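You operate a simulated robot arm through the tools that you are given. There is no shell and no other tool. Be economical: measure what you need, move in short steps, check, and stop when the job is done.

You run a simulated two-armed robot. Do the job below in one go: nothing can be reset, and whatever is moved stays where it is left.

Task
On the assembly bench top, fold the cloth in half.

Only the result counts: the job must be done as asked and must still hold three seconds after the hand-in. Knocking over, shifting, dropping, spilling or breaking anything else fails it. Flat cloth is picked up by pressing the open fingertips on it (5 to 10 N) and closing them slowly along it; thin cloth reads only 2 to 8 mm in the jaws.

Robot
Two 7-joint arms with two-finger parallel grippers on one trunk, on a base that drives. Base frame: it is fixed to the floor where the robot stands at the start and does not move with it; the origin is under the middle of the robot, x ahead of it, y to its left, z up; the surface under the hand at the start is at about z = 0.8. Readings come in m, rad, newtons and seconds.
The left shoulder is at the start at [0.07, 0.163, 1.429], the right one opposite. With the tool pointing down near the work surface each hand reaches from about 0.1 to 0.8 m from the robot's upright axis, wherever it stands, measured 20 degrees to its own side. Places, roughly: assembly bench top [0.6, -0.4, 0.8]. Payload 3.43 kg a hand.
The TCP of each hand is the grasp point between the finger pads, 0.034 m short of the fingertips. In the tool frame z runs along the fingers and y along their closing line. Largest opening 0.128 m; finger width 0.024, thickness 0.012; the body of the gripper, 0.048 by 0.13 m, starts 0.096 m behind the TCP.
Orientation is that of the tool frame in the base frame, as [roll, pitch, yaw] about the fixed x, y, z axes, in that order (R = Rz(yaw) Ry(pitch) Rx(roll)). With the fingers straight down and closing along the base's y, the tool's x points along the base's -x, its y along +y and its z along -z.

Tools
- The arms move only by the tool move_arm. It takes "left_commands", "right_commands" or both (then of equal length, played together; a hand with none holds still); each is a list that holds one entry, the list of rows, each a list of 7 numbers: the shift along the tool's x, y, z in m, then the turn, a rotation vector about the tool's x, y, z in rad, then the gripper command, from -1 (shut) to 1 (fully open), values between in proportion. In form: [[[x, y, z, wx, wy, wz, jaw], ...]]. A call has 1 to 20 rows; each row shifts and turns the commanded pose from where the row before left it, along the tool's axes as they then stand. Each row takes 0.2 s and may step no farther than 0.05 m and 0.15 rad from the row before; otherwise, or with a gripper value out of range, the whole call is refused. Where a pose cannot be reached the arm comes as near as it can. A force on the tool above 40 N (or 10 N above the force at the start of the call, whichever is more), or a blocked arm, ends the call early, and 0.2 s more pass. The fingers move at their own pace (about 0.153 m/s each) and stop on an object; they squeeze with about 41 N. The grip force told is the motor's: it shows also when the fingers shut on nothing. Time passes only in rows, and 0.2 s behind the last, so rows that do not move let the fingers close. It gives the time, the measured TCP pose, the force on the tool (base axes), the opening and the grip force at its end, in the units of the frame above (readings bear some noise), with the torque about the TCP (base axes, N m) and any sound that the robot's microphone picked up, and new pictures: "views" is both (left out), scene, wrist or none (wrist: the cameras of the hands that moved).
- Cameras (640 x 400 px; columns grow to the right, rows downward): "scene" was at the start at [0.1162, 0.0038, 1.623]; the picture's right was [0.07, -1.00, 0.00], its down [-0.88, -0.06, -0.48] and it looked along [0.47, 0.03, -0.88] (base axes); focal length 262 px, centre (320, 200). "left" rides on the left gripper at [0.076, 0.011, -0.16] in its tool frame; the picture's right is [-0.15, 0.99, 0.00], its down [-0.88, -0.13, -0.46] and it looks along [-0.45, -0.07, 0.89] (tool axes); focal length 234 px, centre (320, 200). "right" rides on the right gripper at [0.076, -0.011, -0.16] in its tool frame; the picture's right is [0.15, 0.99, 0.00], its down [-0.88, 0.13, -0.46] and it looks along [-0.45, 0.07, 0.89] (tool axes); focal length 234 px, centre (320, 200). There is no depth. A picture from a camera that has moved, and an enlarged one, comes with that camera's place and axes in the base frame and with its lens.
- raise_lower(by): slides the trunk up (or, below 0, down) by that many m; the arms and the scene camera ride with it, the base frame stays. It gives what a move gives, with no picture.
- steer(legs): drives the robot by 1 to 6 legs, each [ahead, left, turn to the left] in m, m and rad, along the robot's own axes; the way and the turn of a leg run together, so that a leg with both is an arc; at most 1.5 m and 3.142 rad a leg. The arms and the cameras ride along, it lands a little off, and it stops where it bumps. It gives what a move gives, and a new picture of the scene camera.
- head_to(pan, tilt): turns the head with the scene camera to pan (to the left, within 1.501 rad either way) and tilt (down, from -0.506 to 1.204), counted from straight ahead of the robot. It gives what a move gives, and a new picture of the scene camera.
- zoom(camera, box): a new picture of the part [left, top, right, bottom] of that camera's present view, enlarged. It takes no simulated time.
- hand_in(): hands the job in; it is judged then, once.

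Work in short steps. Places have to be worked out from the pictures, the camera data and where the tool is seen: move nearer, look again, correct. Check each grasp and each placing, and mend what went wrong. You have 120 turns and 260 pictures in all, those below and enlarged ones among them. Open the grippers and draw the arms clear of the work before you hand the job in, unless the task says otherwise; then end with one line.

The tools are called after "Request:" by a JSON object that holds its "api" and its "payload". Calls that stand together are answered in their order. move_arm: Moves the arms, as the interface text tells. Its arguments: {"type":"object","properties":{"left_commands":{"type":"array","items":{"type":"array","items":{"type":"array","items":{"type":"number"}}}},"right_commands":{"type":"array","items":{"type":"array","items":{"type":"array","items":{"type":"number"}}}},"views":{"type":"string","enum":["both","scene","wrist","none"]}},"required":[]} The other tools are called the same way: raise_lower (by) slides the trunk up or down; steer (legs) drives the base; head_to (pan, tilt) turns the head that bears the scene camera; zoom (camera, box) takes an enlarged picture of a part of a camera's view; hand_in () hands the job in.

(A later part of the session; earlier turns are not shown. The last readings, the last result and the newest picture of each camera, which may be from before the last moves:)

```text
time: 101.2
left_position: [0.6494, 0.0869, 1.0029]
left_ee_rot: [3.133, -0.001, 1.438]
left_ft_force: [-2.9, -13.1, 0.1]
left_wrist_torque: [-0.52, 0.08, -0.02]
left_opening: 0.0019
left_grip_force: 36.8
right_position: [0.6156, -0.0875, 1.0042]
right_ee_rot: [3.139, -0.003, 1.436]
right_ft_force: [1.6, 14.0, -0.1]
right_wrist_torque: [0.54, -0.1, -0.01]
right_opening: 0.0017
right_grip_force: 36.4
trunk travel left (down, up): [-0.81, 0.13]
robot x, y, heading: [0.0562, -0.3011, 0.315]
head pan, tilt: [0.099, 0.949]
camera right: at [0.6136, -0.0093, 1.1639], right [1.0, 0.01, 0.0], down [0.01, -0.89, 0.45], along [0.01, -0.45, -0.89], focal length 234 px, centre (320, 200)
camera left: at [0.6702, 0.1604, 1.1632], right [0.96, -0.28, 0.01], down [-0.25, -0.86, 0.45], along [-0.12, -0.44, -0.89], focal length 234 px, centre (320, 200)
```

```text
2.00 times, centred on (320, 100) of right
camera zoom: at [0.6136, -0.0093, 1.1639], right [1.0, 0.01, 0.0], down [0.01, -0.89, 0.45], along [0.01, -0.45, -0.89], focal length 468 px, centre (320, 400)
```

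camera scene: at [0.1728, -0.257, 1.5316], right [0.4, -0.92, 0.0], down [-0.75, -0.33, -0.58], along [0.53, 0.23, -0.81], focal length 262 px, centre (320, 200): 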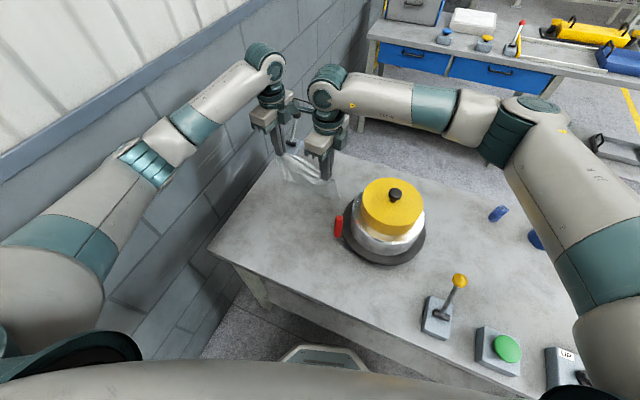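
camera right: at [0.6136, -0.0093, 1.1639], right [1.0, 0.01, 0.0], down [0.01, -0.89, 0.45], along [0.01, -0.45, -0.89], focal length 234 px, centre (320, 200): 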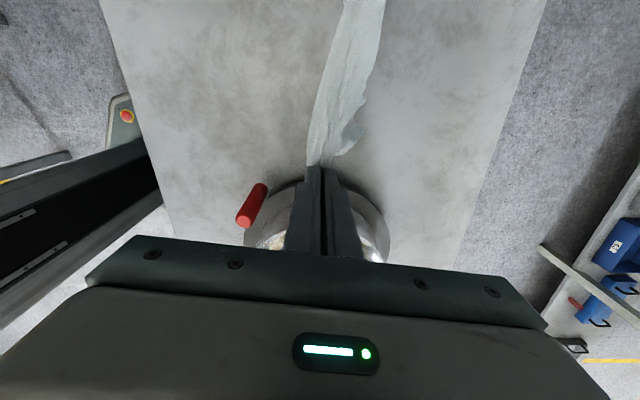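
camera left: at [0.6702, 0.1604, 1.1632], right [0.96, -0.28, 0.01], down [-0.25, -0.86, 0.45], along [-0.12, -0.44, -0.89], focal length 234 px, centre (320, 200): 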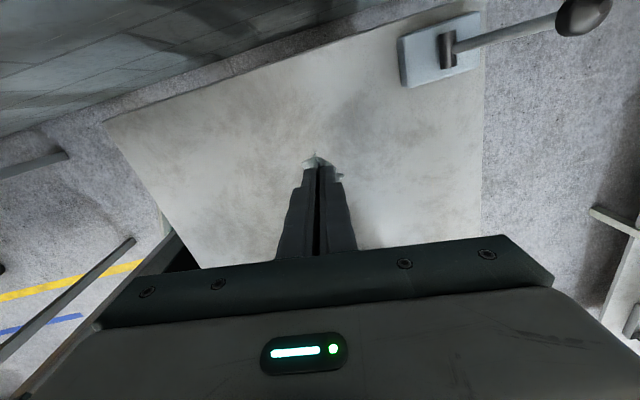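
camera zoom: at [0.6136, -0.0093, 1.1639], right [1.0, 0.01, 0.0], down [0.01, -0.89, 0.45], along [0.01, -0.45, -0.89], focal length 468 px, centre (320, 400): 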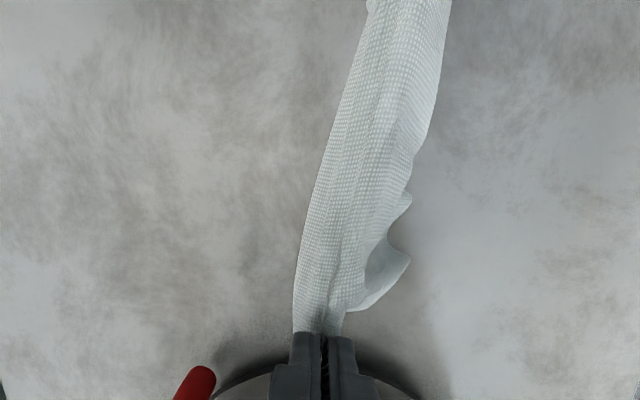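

The fold line is straight now. I lower and draw back along the normal so the layers trail.

Request:
{"api": "move_arm", "payload": {"left_commands": [[[-0.001, 0, 0.025, 0, 0, 0, -1], [0, 0, 0.025, 0, 0, 0, -1], [0, 0, 0, 0, 0, 0, -1], [0, -0.0214, 0.0014, 0, 0, 0, -1], [0, -0.0211, 0.004, 0, 0, 0, -1], [0, -0.0202, 0.0066, 0, 0, 0, -1], [0, -0.0189, 0.009, 0, 0, 0, -1], [0, -0.0172, 0.0112, 0, 0, 0, -1], [0, -0.0152, 0.0131, 0, 0, 0, -1], [0, -0.0129, 0.0147, 0, 0, 0, -1], [0, 0, 0, 0, 0, 0, -1], [0, 0, 0, 0, 0, 0, -1]]], "right_commands": [[[0.001, 0, 0.025, 0, 0, 0, -1], [0, 0, 0.025, 0, 0, 0, -1], [0, 0, 0, 0, 0, 0, -1], [0, -0.0214, 0.0014, 0, 0, 0, -1], [0, -0.0211, 0.004, 0, 0, 0, -1], [0, -0.0202, 0.0066, 0, 0, 0, -1], [0, -0.0189, 0.009, 0, 0, 0, -1], [0, -0.0172, 0.0112, 0, 0, 0, -1], [0, -0.0152, 0.0131, 0, 0, 0, -1], [0, -0.0129, 0.0147, 0, 0, 0, -1], [0, 0, 0, 0, 0, 0, -1], [0, 0, 0, 0, 0, 0, -1]]], "views": "both"}}

Request:
{"api": "zoom", "payload": {"camera": "scene", "box": [220, 150, 340, 250]}}

Request:
{"api": "zoom", "payload": {"camera": "right", "box": [220, 0, 460, 200]}}

```text
time: 103.8
left_position: [0.5249, 0.1052, 0.8937]
left_ee_rot: [3.135, -0.003, 1.441]
left_ft_force: [-2.6, -13.4, -1.1]
left_wrist_torque: [-0.48, 0.08, -0.03]
left_opening: 0.0016
left_grip_force: 36.7
right_position: [0.4902, -0.0703, 0.893]
right_ee_rot: [3.138, -0.002, 1.437]
right_ft_force: [3.4, 14.0, 0.6]
right_wrist_torque: [0.52, -0.11, 0.02]
right_opening: 0.0015
right_grip_force: 36.7
trunk travel left (down, up): [-0.81, 0.13]
robot x, y, heading: [0.0577, -0.3012, 0.315]
head pan, tilt: [0.099, 0.949]
camera scene: at [0.1727, -0.2567, 1.5316], right [0.4, -0.92, 0.0], down [-0.75, -0.33, -0.58], along [0.53, 0.23, -0.81], focal length 262 px, centre (320, 200)
camera right: at [0.4888, 0.0077, 1.0536], right [1.0, 0.01, 0.0], down [0.01, -0.89, 0.46], along [0.01, -0.46, -0.89], focal length 234 px, centre (320, 200)
camera left: at [0.5454, 0.1772, 1.0538], right [0.96, -0.27, 0.01], down [-0.25, -0.86, 0.45], along [-0.12, -0.44, -0.89], focal length 234 px, centre (320, 200)
```

scene: 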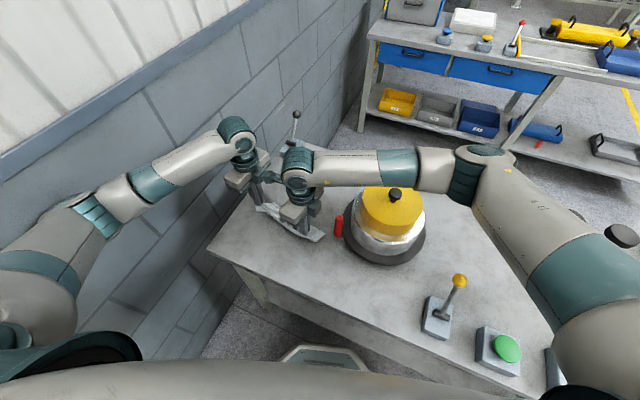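
right: 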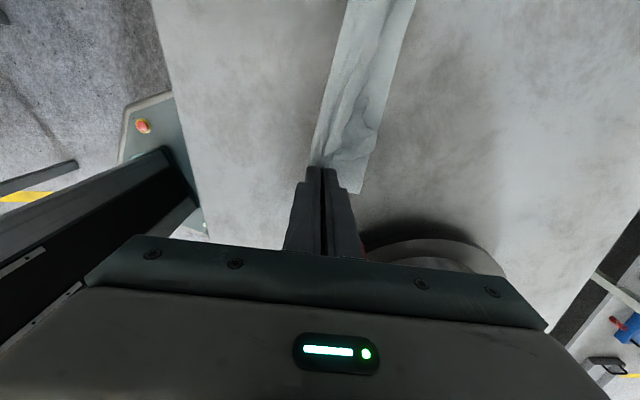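
left: 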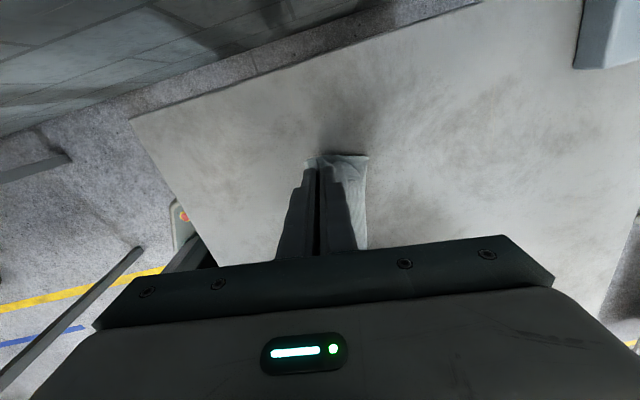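

```text
4.00 times, centred on (280, 200) of scene
camera zoom: at [0.1727, -0.2567, 1.5316], right [0.4, -0.92, 0.0], down [-0.75, -0.33, -0.58], along [0.53, 0.23, -0.81], focal length 1047 px, centre (480, 200)
```

zoom: 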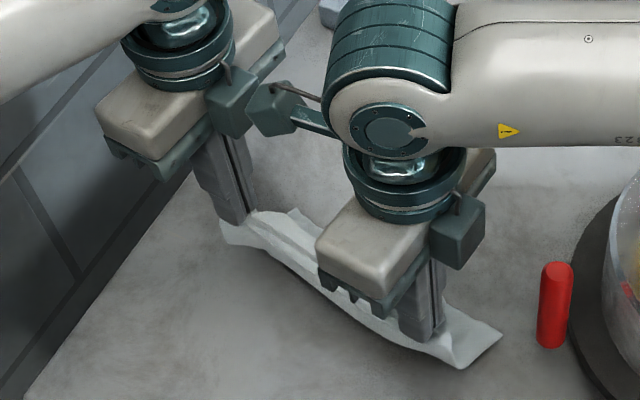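

```text
2.00 times, centred on (340, 100) of right
camera zoom: at [0.4888, 0.0077, 1.0536], right [1.0, 0.01, 0.0], down [0.01, -0.89, 0.46], along [0.01, -0.46, -0.89], focal length 468 px, centre (280, 400)
```

zoom: 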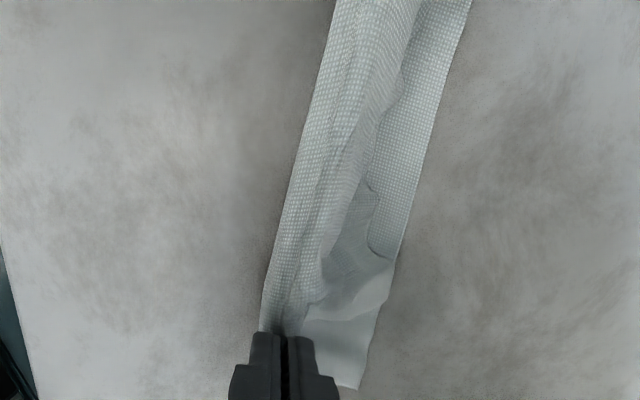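

The layers trail well; the upper layer's right corner may still be curled. I finish lowering to the bench.

Request:
{"api": "move_arm", "payload": {"left_commands": [[[0, -0.0104, 0.0165, 0, 0, 0, -1], [0, -0.0077, 0.0175, 0, 0, 0, -1], [0, -0.0049, 0.0185, 0, 0, 0, -1], [0, 0, 0.002, 0, 0, 0, -1], [0, 0, 0, 0, 0, 0, -1]]], "right_commands": [[[0, -0.0104, 0.0165, 0, 0, 0, -1], [0, -0.0077, 0.0175, 0, 0, 0, -1], [0, -0.0049, 0.0185, 0, 0, 0, -1], [0, 0, 0.002, 0, 0, 0, -1], [0, 0, 0, 0, 0, 0, -1]]], "views": "both"}}

Request:
{"api": "zoom", "payload": {"camera": "right", "box": [220, 0, 460, 200]}}

```text
time: 105.0
left_position: [0.5002, 0.1071, 0.8393]
left_ee_rot: [3.135, 0.0, 1.439]
left_ft_force: [-3.3, -15.1, 3.9]
left_wrist_torque: [-0.57, 0.1, -0.05]
left_opening: 0.0019
left_grip_force: 36.9
right_position: [0.4664, -0.0679, 0.8395]
right_ee_rot: [3.137, -0.002, 1.439]
right_ft_force: [3.1, 13.2, 7.3]
right_wrist_torque: [0.62, -0.11, 0.02]
right_opening: 0.0018
right_grip_force: 36.7
trunk travel left (down, up): [-0.81, 0.13]
robot x, y, heading: [0.0614, -0.3019, 0.311]
head pan, tilt: [0.099, 0.949]
camera scene: at [0.1719, -0.2573, 1.5318], right [0.4, -0.92, 0.0], down [-0.74, -0.33, -0.58], along [0.53, 0.23, -0.81], focal length 262 px, centre (320, 200)
camera right: at [0.4654, 0.0104, 0.9997], right [1.0, 0.01, 0.0], down [0.01, -0.89, 0.45], along [0.01, -0.45, -0.89], focal length 234 px, centre (320, 200)
camera left: at [0.5218, 0.1804, 0.9996], right [0.96, -0.27, 0.01], down [-0.25, -0.86, 0.45], along [-0.12, -0.44, -0.89], focal length 234 px, centre (320, 200)
```

scene: 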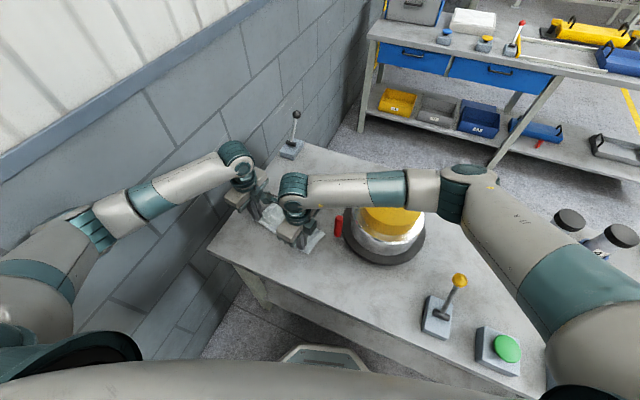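
right: 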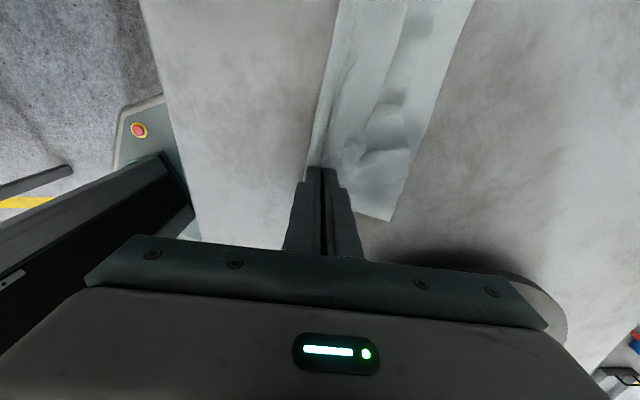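
left: 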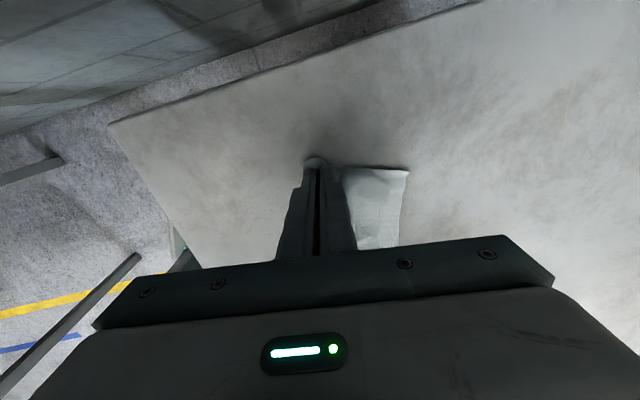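

```text
2.00 times, centred on (340, 100) of right
camera zoom: at [0.4654, 0.0104, 0.9997], right [1.0, 0.01, 0.0], down [0.01, -0.89, 0.45], along [0.01, -0.45, -0.89], focal length 468 px, centre (280, 400)
```

zoom: 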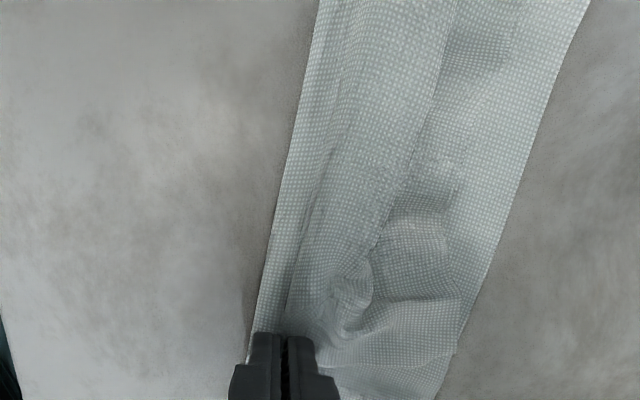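

Laid down. I open slowly to spread the pinches, then lift clear and inspect.

Request:
{"api": "move_arm", "payload": {"left_commands": [[[0, 0, 0, 0, 0, 0, -0.9], [0, 0, 0, 0, 0, 0, -0.8], [0, 0, 0, 0, 0, 0, -0.7], [0, 0, 0, 0, 0, 0, -0.6], [0, 0, -0.02, 0, 0, 0, -0.6], [0, 0, -0.04, 0, 0, 0, -0.6], [0, 0, -0.04, 0, 0, 0, -0.6], [0.02, 0.03, -0.03, 0, 0, 0, -0.6], [0.01, 0.04, 0, 0, 0, 0, -0.6], [0, 0.04, 0, 0, 0, 0, -0.6], [0, 0.03, 0, 0, 0, 0, -0.6], [0, 0, 0, 0, 0, 0, -0.6]]], "right_commands": [[[0, 0, 0, 0, 0, 0, -0.9], [0, 0, 0, 0, 0, 0, -0.8], [0, 0, 0, 0, 0, 0, -0.7], [0, 0, 0, 0, 0, 0, -0.6], [0, 0, -0.04, 0, 0, 0, -0.6], [0, 0, -0.05, 0, 0, 0, -0.6], [0, 0, -0.05, 0, 0, 0, -0.6], [0, 0, -0.05, 0, 0, 0, -0.6], [-0.04, 0, -0.02, 0, 0, 0, -0.6], [-0.045, 0, 0, 0, 0, 0, -0.6], [-0.045, 0, 0, 0, 0, 0, -0.6], [-0.02, 0, 0, 0, 0, 0, -0.6]]], "views": "both"}}

Request:
{"api": "zoom", "payload": {"camera": "scene", "box": [220, 170, 340, 270]}}

Request:
{"api": "zoom", "payload": {"camera": "right", "box": [240, 0, 480, 180]}}

```text
time: 107.6
left_position: [0.6445, 0.1174, 0.9684]
left_ee_rot: [3.135, -0.002, 1.439]
left_ft_force: [0.2, -0.1, 0.1]
left_wrist_torque: [0.01, 0.0, -0.02]
left_opening: 0.0257
left_grip_force: 0.1
right_position: [0.4479, -0.216, 1.0487]
right_ee_rot: [3.138, -0.001, 1.437]
right_ft_force: [-0.1, -0.8, -0.8]
right_wrist_torque: [0.01, -0.01, 0.0]
right_opening: 0.0254
right_grip_force: 0.0
trunk travel left (down, up): [-0.81, 0.13]
robot x, y, heading: [0.0543, -0.3027, 0.312]
head pan, tilt: [0.099, 0.949]
camera scene: at [0.1723, -0.2567, 1.5316], right [0.4, -0.92, 0.0], down [-0.74, -0.33, -0.58], along [0.53, 0.23, -0.81], focal length 262 px, centre (320, 200)
camera right: at [0.4467, -0.1366, 1.2082], right [1.0, 0.01, 0.0], down [0.01, -0.89, 0.46], along [0.01, -0.46, -0.89], focal length 234 px, centre (320, 200)
camera left: at [0.6653, 0.1915, 1.129], right [0.96, -0.27, 0.01], down [-0.25, -0.86, 0.45], along [-0.12, -0.44, -0.89], focal length 234 px, centre (320, 200)
```

scene: 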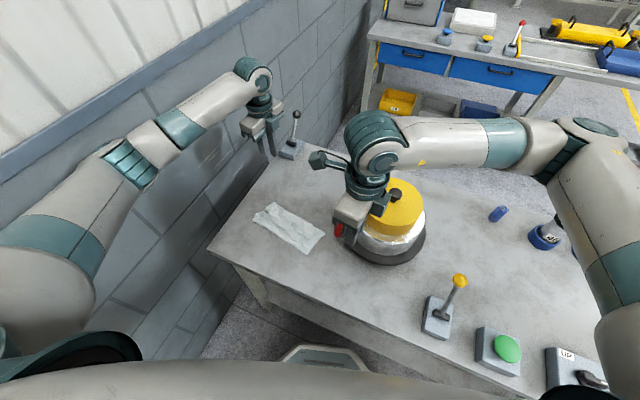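
right: 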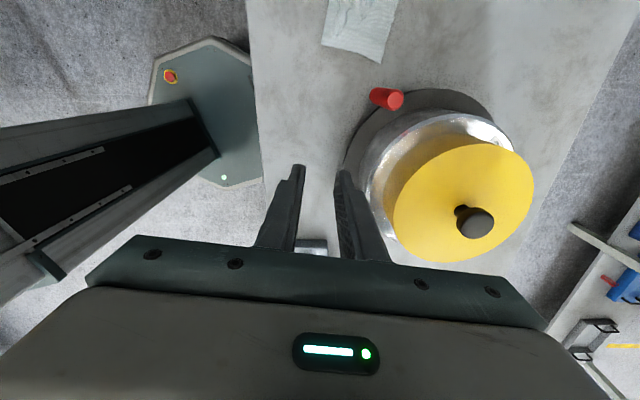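
left: 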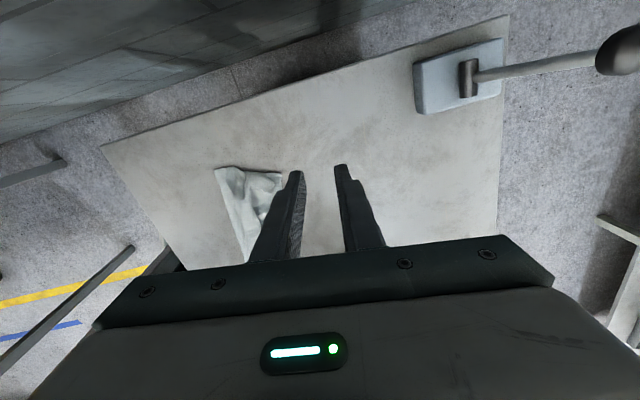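

```text
4.00 times, centred on (280, 220) of scene
camera zoom: at [0.1723, -0.2567, 1.5316], right [0.4, -0.92, 0.0], down [-0.74, -0.33, -0.58], along [0.53, 0.23, -0.81], focal length 1047 px, centre (480, 120)
```

zoom: 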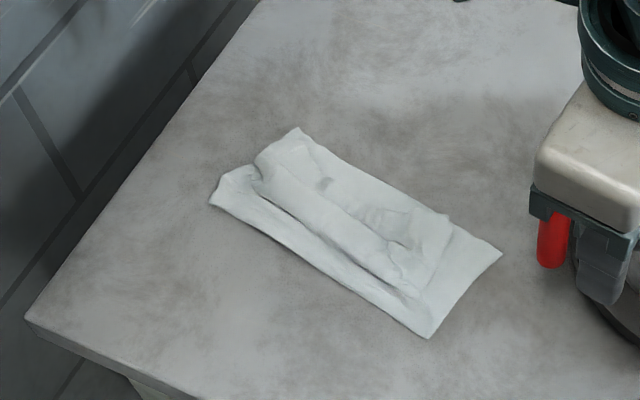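

```text
2.22 times, centred on (360, 90) of right
camera zoom: at [0.4467, -0.1366, 1.2082], right [1.0, 0.01, 0.0], down [0.01, -0.89, 0.46], along [0.01, -0.46, -0.89], focal length 520 px, centre (231, 444)
```

zoom: 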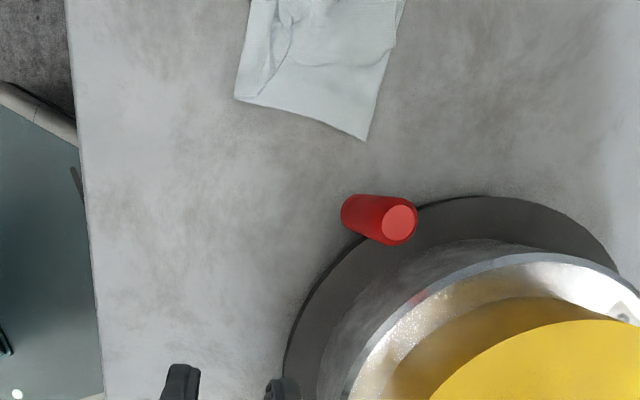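

Let me look closely at the layers.

Request:
{"api": "zoom", "payload": {"camera": "scene", "box": [248, 196, 330, 260]}}

```text
6.25 times, centred on (289, 228) of scene
camera zoom: at [0.1723, -0.2567, 1.5316], right [0.4, -0.92, 0.0], down [-0.74, -0.33, -0.58], along [0.53, 0.23, -0.81], focal length 1635 px, centre (514, 25)
```

zoom: 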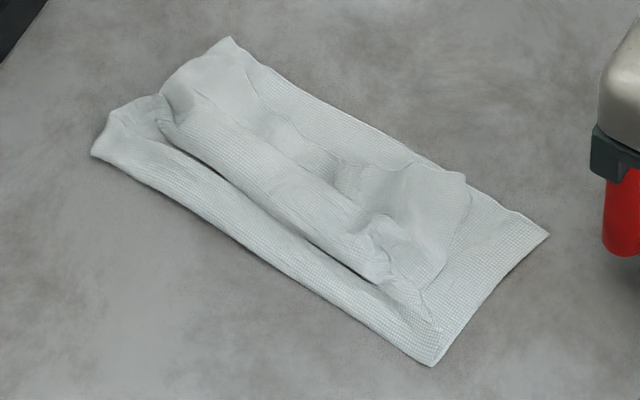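

I zoom further on the right end and the far edge to identify the layers.

Request:
{"api": "zoom", "payload": {"camera": "scene", "box": [285, 206, 325, 246]}}

Request:
{"api": "zoom", "payload": {"camera": "scene", "box": [255, 196, 295, 232]}}

```text
10.00 times, centred on (305, 226) of scene
camera zoom: at [0.1723, -0.2567, 1.5316], right [0.4, -0.92, 0.0], down [-0.74, -0.33, -0.58], along [0.53, 0.23, -0.81], focal length 2617 px, centre (470, -60)
```

zoom: 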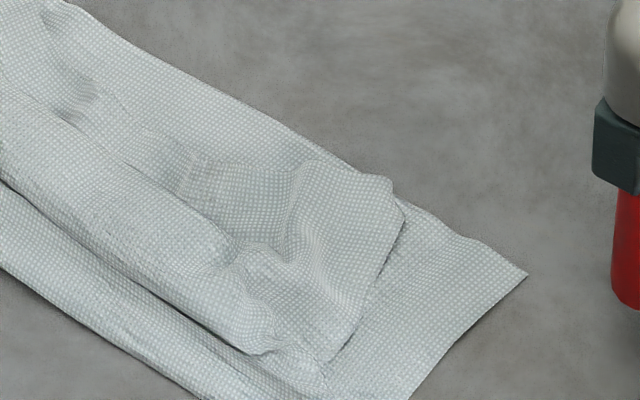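

```text
11.11 times, centred on (275, 214) of scene
camera zoom: at [0.1723, -0.2567, 1.5316], right [0.4, -0.92, 0.0], down [-0.74, -0.33, -0.58], along [0.53, 0.23, -0.81], focal length 2907 px, centre (820, 44)
```

zoom: 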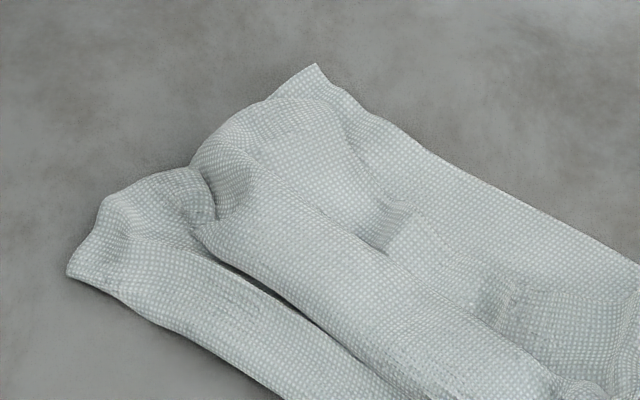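

The far half got rolled on itself, while the bottom layer's edge CD is exposed along the far side. I'll grip CD near both ends, lift the whole cloth so it hangs and unrolls, then lay it flat. After that I'll repeat the midline hang-fold on a clean cloth. First I turn the hands back and hover.

Request:
{"api": "move_arm", "payload": {"left_commands": [[[0, 0, 0, 0, 0, -0.145, -0.75], [0, 0, 0, 0, 0, -0.145, -0.75], [0, 0, 0, 0, 0, -0.145, -0.75], [0, 0, 0, 0, 0, -0.145, -0.75], [0, 0, 0, 0, 0, -0.145, -0.75], [0, 0, 0, 0, 0, -0.145, -0.75], [0, 0, 0, 0, 0, -0.145, -0.75], [0, 0, 0, 0, 0, -0.145, -0.75], [0, 0, 0, 0, 0, -0.145, -0.75], [0, 0, 0, 0, 0, -0.145, -0.75], [0, 0, 0, 0, 0, -0.055, -0.75], [0.0177, -0.02, 0, 0, 0, 0, -0.75], [0.0177, -0.02, 0, 0, 0, 0, -0.75], [0.0177, -0.02, 0, 0, 0, 0, -0.75], [0.0177, -0.02, 0, 0, 0, 0, -0.75], [0, 0, 0.0245, 0, 0, 0, -0.75], [0, 0, 0.0245, 0, 0, 0, -0.75], [0, 0, 0.02, 0, 0, 0, -0.75], [0, 0, 0, 0, 0, 0, -0.75], [0, 0, 0, 0, 0, 0, -0.75]]], "right_commands": [[[0, 0, 0, 0, 0, -0.145, -0.75], [0, 0, 0, 0, 0, -0.145, -0.75], [0, 0, 0, 0, 0, -0.145, -0.75], [0, 0, 0, 0, 0, -0.145, -0.75], [0, 0, 0, 0, 0, -0.145, -0.75], [0, 0, 0, 0, 0, -0.145, -0.75], [0, 0, 0, 0, 0, -0.145, -0.75], [0, 0, 0, 0, 0, -0.145, -0.75], [0, 0, 0, 0, 0, -0.145, -0.75], [0, 0, 0, 0, 0, -0.145, -0.75], [0, 0, 0, 0, 0, -0.055, -0.75], [-0.0145, 0.0345, 0, 0, 0, 0, -0.75], [-0.0145, 0.0345, 0, 0, 0, 0, -0.75], [-0.0145, 0.0345, 0, 0, 0, 0, -0.75], [-0.0145, 0.0345, 0, 0, 0, 0, -0.75], [0, 0, 0.045, 0, 0, 0, -0.75], [0, 0, 0.045, 0, 0, 0, -0.75], [0, 0, 0.045, 0, 0, 0, -0.75], [0, 0, 0.015, 0, 0, 0, -0.75], [0, 0, 0, 0, 0, 0, -0.75]]], "views": "wrist"}}

Request:
{"api": "zoom", "payload": {"camera": "right", "box": [240, 60, 480, 240]}}

Request:
{"api": "zoom", "payload": {"camera": "left", "box": [160, 60, 400, 240]}}

```text
time: 111.8
left_position: [0.5584, 0.052, 0.9004]
left_ee_rot: [3.14, 0.007, 2.943]
left_ft_force: [0.5, 0.4, 0.4]
left_wrist_torque: [-0.06, 0.0, 0.01]
left_opening: 0.0157
left_grip_force: 0.0
right_position: [0.5313, -0.0914, 0.9012]
right_ee_rot: [3.141, 0.004, 2.942]
right_ft_force: [-0.4, 0.3, 0.2]
right_wrist_torque: [0.01, -0.05, 0.02]
right_opening: 0.016
right_grip_force: 0.0
trunk travel left (down, up): [-0.81, 0.13]
robot x, y, heading: [0.059, -0.302, 0.313]
head pan, tilt: [0.099, 0.949]
camera right: at [0.4532, -0.0861, 1.0612], right [0.05, 1.0, 0.0], down [0.89, -0.05, 0.46], along [0.46, -0.02, -0.89], focal length 234 px, centre (320, 200)
camera left: at [0.4869, 0.0785, 1.0602], right [0.34, 0.94, 0.0], down [0.83, -0.3, 0.46], along [0.44, -0.15, -0.89], focal length 234 px, centre (320, 200)
```

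right: 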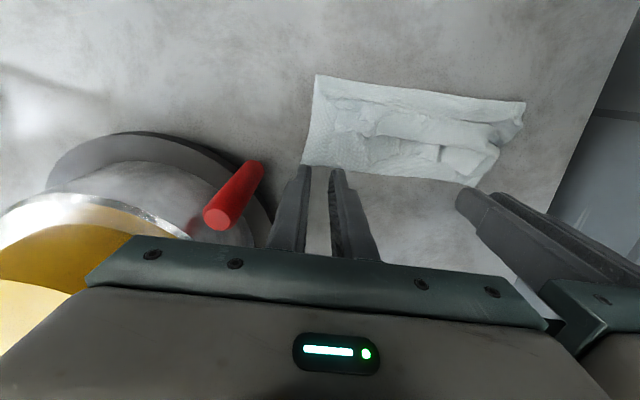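
left: 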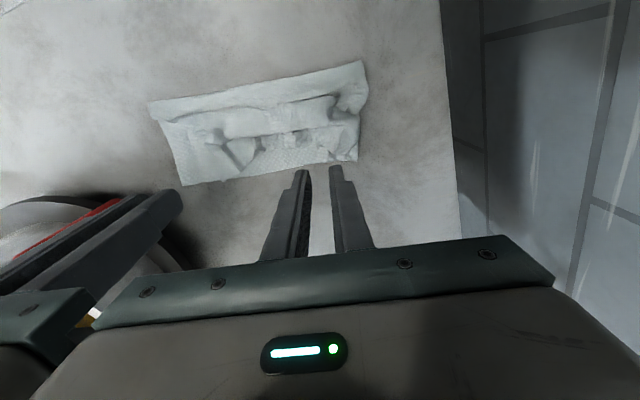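

```text
2.22 times, centred on (360, 150) of right
camera zoom: at [0.4532, -0.0861, 1.0612], right [0.05, 1.0, 0.0], down [0.89, -0.05, 0.46], along [0.46, -0.02, -0.89], focal length 520 px, centre (231, 311)
```

zoom: 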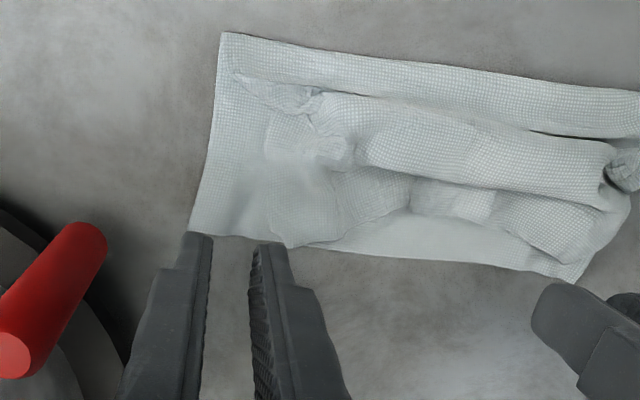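

```text
2.22 times, centred on (280, 150) of left
camera zoom: at [0.4869, 0.0785, 1.0602], right [0.34, 0.94, 0.0], down [0.83, -0.3, 0.46], along [0.44, -0.15, -0.89], focal length 520 px, centre (409, 311)
```

zoom: 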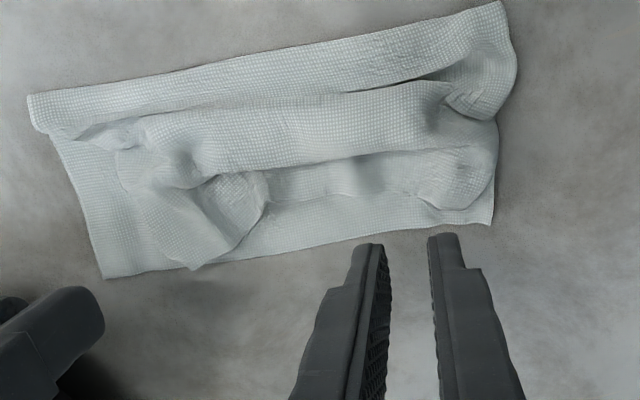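

Now it's clear: CD runs from (.540,−.112) to (.578,.096) with an exposed strip about 1.5–3 cm wide. I fine-adjust and lower to just above the strip.

Request:
{"api": "move_arm", "payload": {"left_commands": [[[-0.0023, 0.0038, 0.02, 0, 0, 0, -0.75], [0, 0, 0.02, 0, 0, 0, -0.75], [0, 0, 0.02, 0, 0, 0, -0.75], [0, 0, 0.002, 0, 0, 0, -0.75], [0, 0, 0, 0, 0, 0, -0.75], [0, 0, 0, 0, 0, 0, -0.75]]], "right_commands": [[[-0.0022, 0.0053, 0.02, 0, 0, 0, -0.75], [0, 0, 0.02, 0, 0, 0, -0.75], [0, 0, 0.02, 0, 0, 0, -0.75], [0, 0, 0.003, 0, 0, 0, -0.75], [0, 0, 0, 0, 0, 0, -0.75], [0, 0, 0, 0, 0, 0, -0.75]]], "views": "wrist"}}

Request:
{"api": "zoom", "payload": {"camera": "right", "box": [240, 100, 400, 220]}}

Request:
{"api": "zoom", "payload": {"camera": "left", "box": [240, 100, 400, 220]}}

```text
time: 113.3
left_position: [0.5619, 0.0564, 0.8372]
left_ee_rot: [3.14, 0.006, 2.946]
left_ft_force: [0.3, 0.2, -0.4]
left_wrist_torque: [-0.02, 0.02, 0.03]
left_opening: 0.0161
left_grip_force: 0.2
right_position: [0.5368, -0.0854, 0.8403]
right_ee_rot: [3.136, 0.007, 2.942]
right_ft_force: [0.5, -0.3, 19.2]
right_wrist_torque: [-1.15, 0.3, -0.11]
right_opening: 0.016
right_grip_force: 0.1
trunk travel left (down, up): [-0.81, 0.13]
robot x, y, heading: [0.0589, -0.2987, 0.314]
head pan, tilt: [0.099, 0.949]
stopped in row 6 (right hand): the force on the tool passed its limit at 41 N (the readings are from after the stop); the commanded pose is now the measured one
camera right: at [0.459, -0.08, 0.9992], right [0.05, 1.0, 0.0], down [0.89, -0.05, 0.46], along [0.46, -0.02, -0.89], focal length 234 px, centre (320, 200)
camera left: at [0.4892, 0.0826, 0.9979], right [0.34, 0.94, 0.0], down [0.83, -0.3, 0.46], along [0.44, -0.15, -0.89], focal length 234 px, centre (320, 200)
```

right: 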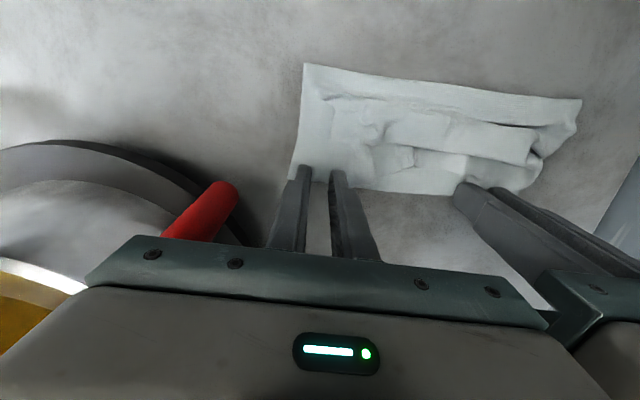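
left: 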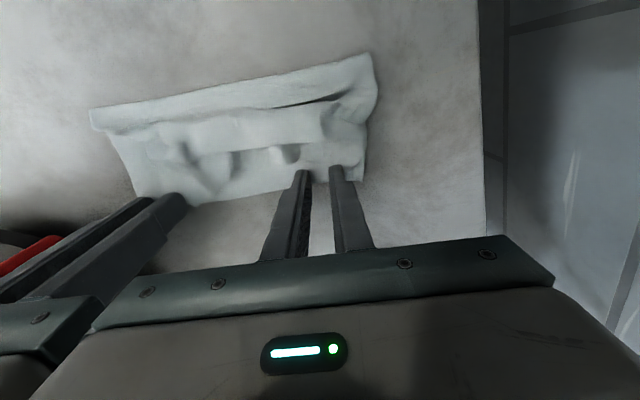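

```text
3.33 times, centred on (320, 160) of right
camera zoom: at [0.459, -0.08, 0.9992], right [0.05, 1.0, 0.0], down [0.89, -0.05, 0.46], along [0.46, -0.02, -0.89], focal length 781 px, centre (320, 333)
```

zoom: 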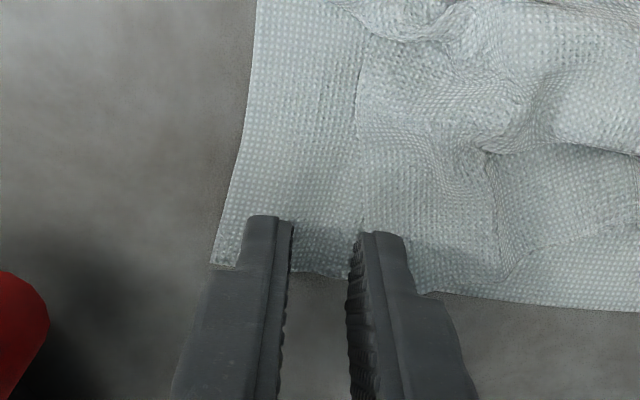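

```text
3.33 times, centred on (320, 160) of left
camera zoom: at [0.4892, 0.0826, 0.9979], right [0.34, 0.94, 0.0], down [0.83, -0.3, 0.46], along [0.44, -0.15, -0.89], focal length 781 px, centre (320, 333)
```

zoom: 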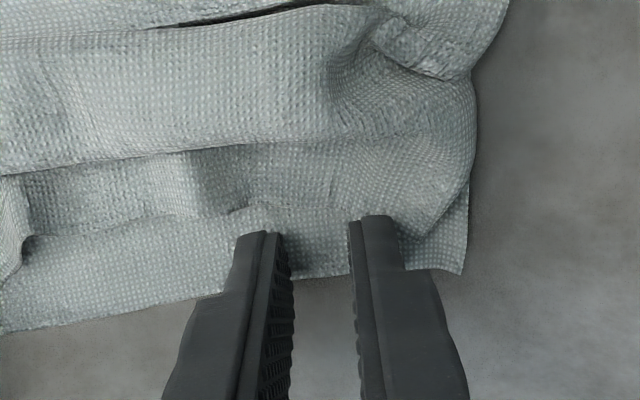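

The right's inner finger landed on the raised lobe. I lift it, shift 8 mm outward with a narrower opening, and lower again.

Request:
{"api": "move_arm", "payload": {"right_commands": [[[0, 0, -0.006, 0, 0, 0, -0.81], [-0.002, -0.008, 0, 0, 0, 0, -0.81], [0, 0, 0.005, 0.004, 0, 0, -0.81], [0, 0, 0.003, 0, 0, 0, -0.81], [0, 0, 0, 0, 0, 0, -0.81]]], "left_commands": [[[0, 0, 0, 0, 0, 0, -0.75], [0, 0, 0, 0, 0, 0, -0.75], [0, 0, 0.001, 0, 0, 0, -0.75], [0, 0, 0.001, 0, 0, 0, -0.75], [0, 0, 0, 0, 0, 0, -0.75]]], "views": "none"}}

Request:
{"api": "zoom", "payload": {"camera": "right", "box": [240, 100, 400, 220]}}

```text
time: 114.5
left_position: [0.5609, 0.0565, 0.8384]
left_ee_rot: [3.139, 0.009, 2.945]
left_ft_force: [0.0, 0.3, -0.2]
left_wrist_torque: [-0.03, 0.0, 0.02]
left_opening: 0.016
left_grip_force: 0.1
right_position: [0.536, -0.0945, 0.8402]
right_ee_rot: [3.14, 0.008, 2.942]
right_ft_force: [5.2, -4.8, 34.1]
right_wrist_torque: [-1.61, 1.0, 0.53]
right_opening: 0.0123
right_grip_force: 0.0
trunk travel left (down, up): [-0.81, 0.13]
robot x, y, heading: [0.061, -0.3018, 0.312]
head pan, tilt: [0.099, 0.949]
```

```text
3.33 times, centred on (320, 160) of right
camera zoom: at [0.459, -0.0889, 0.999], right [0.05, 1.0, 0.0], down [0.89, -0.05, 0.46], along [0.46, -0.02, -0.89], focal length 781 px, centre (320, 333)
```

zoom: 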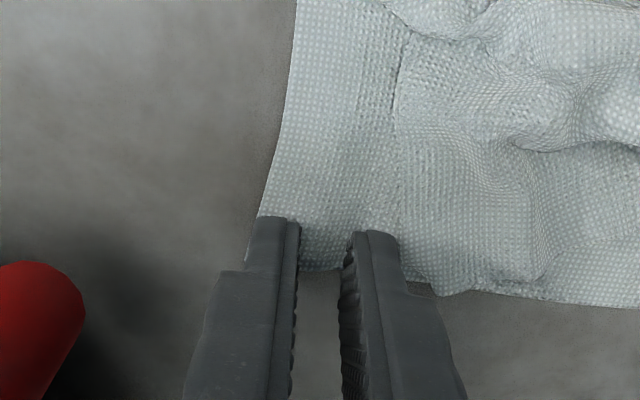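

The force with large torque means the gripper body is pressing on the red handle, not the cloth. I lift the right hand immediately.

Request:
{"api": "move_arm", "payload": {"right_commands": [[[0, 0, -0.02, 0, 0, 0, -0.81], [0, 0.01, -0.03, 0, 0, 0, -0.81], [0, 0.02, -0.03, 0, 0, 0, -0.81], [0, 0, 0, 0, 0, 0, -0.81]]], "views": "both"}}

Request:
{"api": "zoom", "payload": {"camera": "scene", "box": [310, 170, 440, 280]}}

```text
time: 115.5
left_position: [0.5618, 0.0574, 0.8374]
left_ee_rot: [3.139, 0.007, 2.945]
left_ft_force: [0.0, -0.3, -0.9]
left_wrist_torque: [0.04, 0.03, 0.02]
left_opening: 0.0158
left_grip_force: 0.0
right_position: [0.5429, -0.0656, 0.9176]
right_ee_rot: [-3.141, 0.003, 2.945]
right_ft_force: [-0.2, -0.3, 0.7]
right_wrist_torque: [0.0, -0.02, -0.04]
right_opening: 0.0121
right_grip_force: 0.1
trunk travel left (down, up): [-0.81, 0.13]
robot x, y, heading: [0.0589, -0.2988, 0.309]
head pan, tilt: [0.099, 0.949]
camera scene: at [0.1729, -0.2578, 1.5316], right [0.4, -0.92, 0.0], down [-0.75, -0.33, -0.58], along [0.53, 0.23, -0.81], focal length 262 px, centre (320, 200)
camera right: at [0.4667, -0.0599, 1.0759], right [0.05, 1.0, 0.0], down [0.89, -0.05, 0.46], along [0.46, -0.03, -0.89], focal length 234 px, centre (320, 200)
```

scene: 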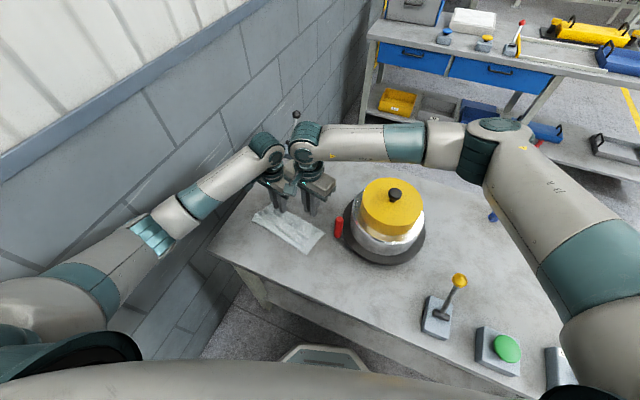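
right: 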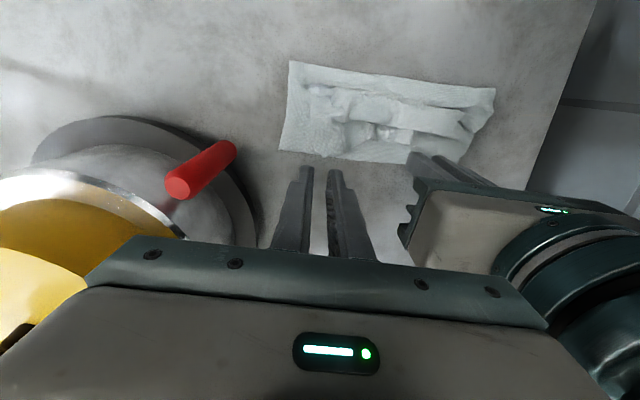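

```text
3.64 times, centred on (375, 225) of scene
camera zoom: at [0.1729, -0.2578, 1.5316], right [0.4, -0.92, 0.0], down [-0.75, -0.33, -0.58], along [0.53, 0.23, -0.81], focal length 952 px, centre (120, 109)
```

zoom: 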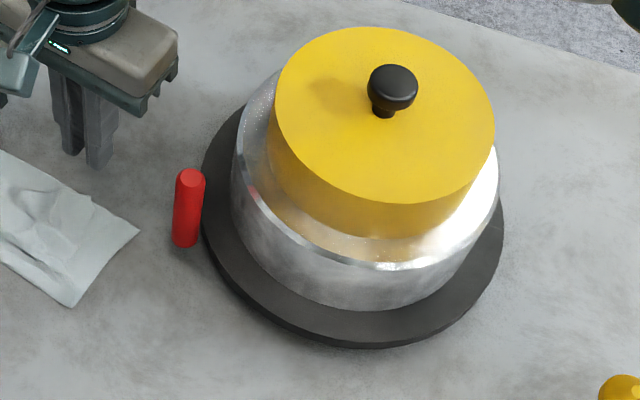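

The handle is upright and unmoved (top at z≈.93), so the right body must stay clear of it. I'll use the rotated (x-closing) grip for both hands instead. First I sweep the left lobe back about 2 cm with the left fingertips just above the bottom layer, to expose more of the CD strip.

Request:
{"api": "move_arm", "payload": {"left_commands": [[[0, 0, -0.004, 0, 0, 0, -0.75], [0.008, 0, 0, 0, 0, 0, -0.75], [0.008, 0, 0, 0, 0, 0, -0.75], [0.008, 0, 0, 0, 0, 0, -0.75], [0, 0, -0.03, 0, 0, 0, -0.75], [-0.03, 0.03, 0, 0, 0, 0, -0.75], [0, 0, 0.03, 0, 0, 0, -0.75], [0.01, 0, 0, 0, 0, 0, -0.75], [0.01, 0, 0, 0, 0, 0, -0.75], [0.01, 0, 0, 0, 0, 0, -0.75], [0, 0, -0.04, 0, 0, 0, -0.75], [0, 0, -0.04, 0, 0, 0, -0.75], [-0.02, 0.01, -0.02, 0, 0, 0, -0.75], [0, 0, 0, 0, 0, 0, -0.75]]], "views": "wrist"}}

Request:
{"api": "zoom", "payload": {"camera": "left", "box": [160, 60, 400, 240]}}

Request:
{"api": "zoom", "payload": {"camera": "right", "box": [260, 40, 500, 220]}}

```text
time: 118.5
left_position: [0.5639, 0.0977, 0.94]
left_ee_rot: [3.139, 0.006, 2.945]
left_ft_force: [0.2, 0.2, 0.0]
left_wrist_torque: [-0.01, -0.03, -0.01]
left_opening: 0.0157
left_grip_force: 0.0
right_position: [0.5438, -0.0642, 0.9166]
right_ee_rot: [3.141, 0.004, 2.942]
right_ft_force: [0.1, -0.6, 0.6]
right_wrist_torque: [0.0, -0.01, 0.01]
right_opening: 0.0123
right_grip_force: 0.1
trunk travel left (down, up): [-0.81, 0.13]
robot x, y, heading: [0.0575, -0.3017, 0.314]
head pan, tilt: [0.099, 0.949]
camera left: at [0.4917, 0.123, 1.099], right [0.34, 0.94, 0.0], down [0.83, -0.3, 0.46], along [0.44, -0.15, -0.89], focal length 234 px, centre (320, 200)
```

left: 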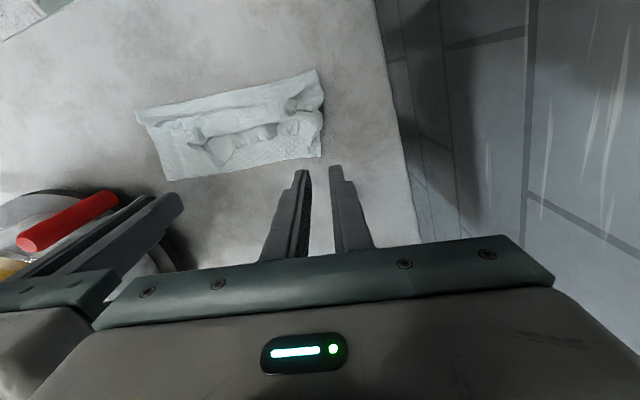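

```text
2.22 times, centred on (280, 150) of left
camera zoom: at [0.4917, 0.123, 1.099], right [0.34, 0.94, 0.0], down [0.83, -0.3, 0.46], along [0.44, -0.15, -0.89], focal length 520 px, centre (409, 311)
```

zoom: 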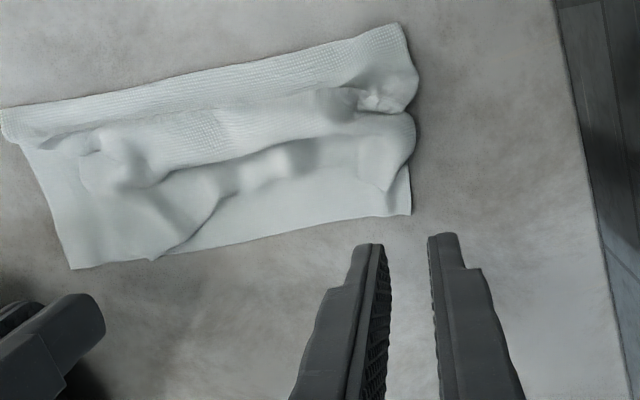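

```text
2.22 times, centred on (380, 130) of right
camera zoom: at [0.4665, -0.0593, 1.0758], right [0.05, 1.0, 0.0], down [0.89, -0.05, 0.46], along [0.46, -0.03, -0.89], focal length 520 px, centre (187, 356)
```

zoom: 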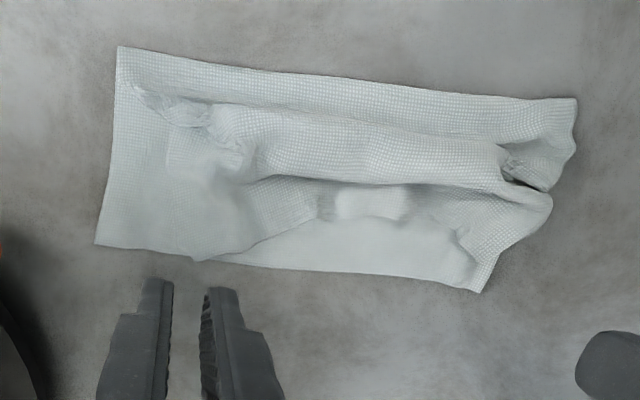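

The sweep exposed a good strip. I rotate both hands to close across the CD edge, clear of the handle, and lower above the strip: left (.555,.068), right (.525,−.090).

Request:
{"api": "move_arm", "payload": {"left_commands": [[[0, 0, 0, 0, 0, 0.1415, -0.81], [0, 0, 0, 0, 0, 0.1415, -0.81], [0, 0, 0, 0, 0, 0.1415, -0.81], [0, 0, 0, 0, 0, 0.1415, -0.81], [0, 0, 0, 0, 0, 0.1415, -0.81], [0, 0, 0, 0, 0, 0.1415, -0.81], [0, 0, 0, 0, 0, 0.1415, -0.81], [0, 0, 0, 0, 0, 0.1415, -0.81], [0, 0, 0, 0, 0, 0.1415, -0.81], [0, 0, 0, 0, 0, 0.1415, -0.81], [0, 0, 0, 0, 0, 0.1415, -0.81], [-0.0156, -0.0015, 0, 0, 0, 0, -0.81], [-0.0156, -0.0014, 0, 0, 0, 0, -0.81], [0, 0, 0.03, 0, 0, 0, -0.81], [0, 0, 0.03, 0, 0, 0, -0.81], [0, 0, 0.03, 0, 0, 0, -0.81], [0, 0, 0.004, 0, 0, 0, -0.81], [0, 0, 0, 0, 0, 0, -0.81]]], "right_commands": [[[0, 0, 0, 0, 0, 0.1415, -0.81], [0, 0, 0, 0, 0, 0.1415, -0.81], [0, 0, 0, 0, 0, 0.1415, -0.81], [0, 0, 0, 0, 0, 0.1415, -0.81], [0, 0, 0, 0, 0, 0.1415, -0.81], [0, 0, 0, 0, 0, 0.1415, -0.81], [0, 0, 0, 0, 0, 0.1415, -0.81], [0, 0, 0, 0, 0, 0.1415, -0.81], [0, 0, 0, 0, 0, 0.1415, -0.81], [0, 0, 0, 0, 0, 0.1415, -0.81], [0, 0, 0, 0, 0, 0.1415, -0.81], [-0.0144, -0.0069, 0, 0, 0, 0, -0.81], [-0.0144, -0.0069, 0, 0, 0, 0, -0.81], [0, 0, 0.02, 0, 0, 0, -0.81], [0, 0, 0.02, 0, 0, 0, -0.81], [0, 0, 0.02, 0, 0, 0, -0.81], [0, 0, 0.01, 0, 0, 0, -0.81], [0, 0, 0, 0, 0, 0, -0.81]]], "views": "wrist"}}

Request:
{"api": "zoom", "payload": {"camera": "right", "box": [220, 60, 420, 230]}}

Request:
{"api": "zoom", "payload": {"camera": "left", "box": [220, 100, 420, 270]}}

```text
time: 122.3
left_position: [0.5564, 0.0664, 0.8458]
left_ee_rot: [3.134, -0.001, 1.39]
left_ft_force: [-0.6, 0.3, -0.5]
left_wrist_torque: [0.0, 0.06, 0.0]
left_opening: 0.0125
left_grip_force: 0.1
right_position: [0.5241, -0.091, 0.8477]
right_ee_rot: [3.136, 0.0, 1.386]
right_ft_force: [-0.3, -0.5, 0.6]
right_wrist_torque: [-0.03, -0.05, -0.02]
right_opening: 0.0121
right_grip_force: 0.2
trunk travel left (down, up): [-0.81, 0.13]
robot x, y, heading: [0.0599, -0.3006, 0.318]
head pan, tilt: [0.099, 0.949]
camera right: at [0.5259, -0.0125, 1.0057], right [1.0, -0.04, 0.0], down [-0.04, -0.89, 0.46], along [-0.01, -0.46, -0.89], focal length 234 px, centre (320, 200)
camera left: at [0.5815, 0.1398, 1.0066], right [0.95, -0.32, 0.01], down [-0.29, -0.84, 0.45], along [-0.14, -0.43, -0.89], focal length 234 px, centre (320, 200)
```

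right: 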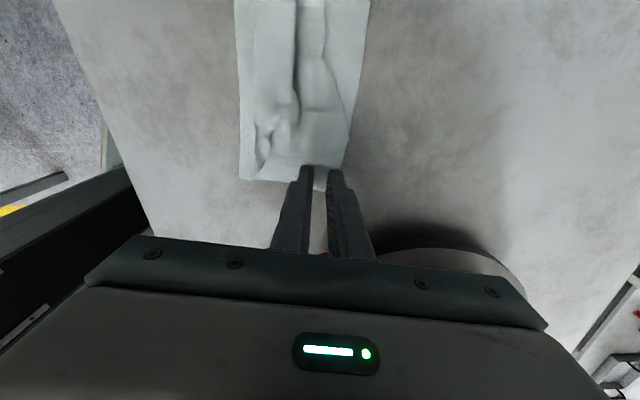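
left: 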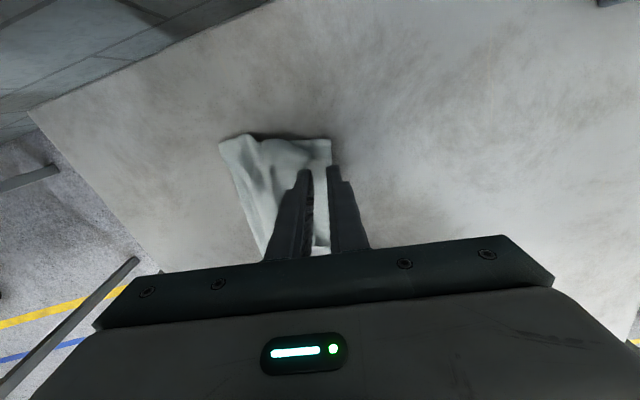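

```text
2.35 times, centred on (320, 145) of right
camera zoom: at [0.5259, -0.0125, 1.0057], right [1.0, -0.04, 0.0], down [-0.04, -0.89, 0.46], along [-0.01, -0.46, -0.89], focal length 551 px, centre (320, 329)
```

zoom: 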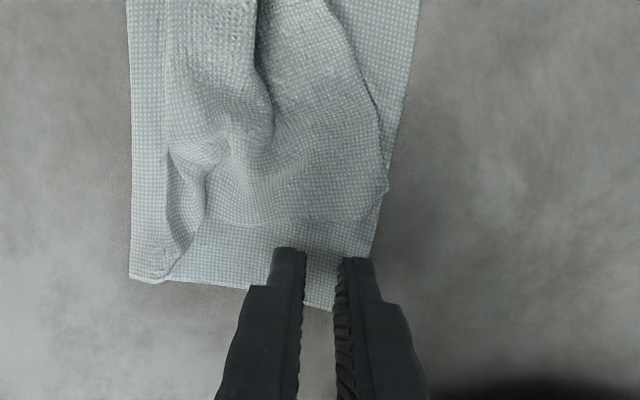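

```text
2.35 times, centred on (320, 185) of left
camera zoom: at [0.5815, 0.1398, 1.0066], right [0.95, -0.32, 0.01], down [-0.29, -0.84, 0.45], along [-0.14, -0.43, -0.89], focal length 551 px, centre (320, 235)
```

zoom: 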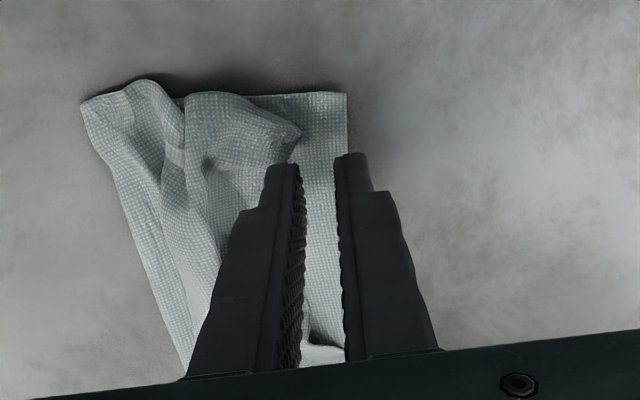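

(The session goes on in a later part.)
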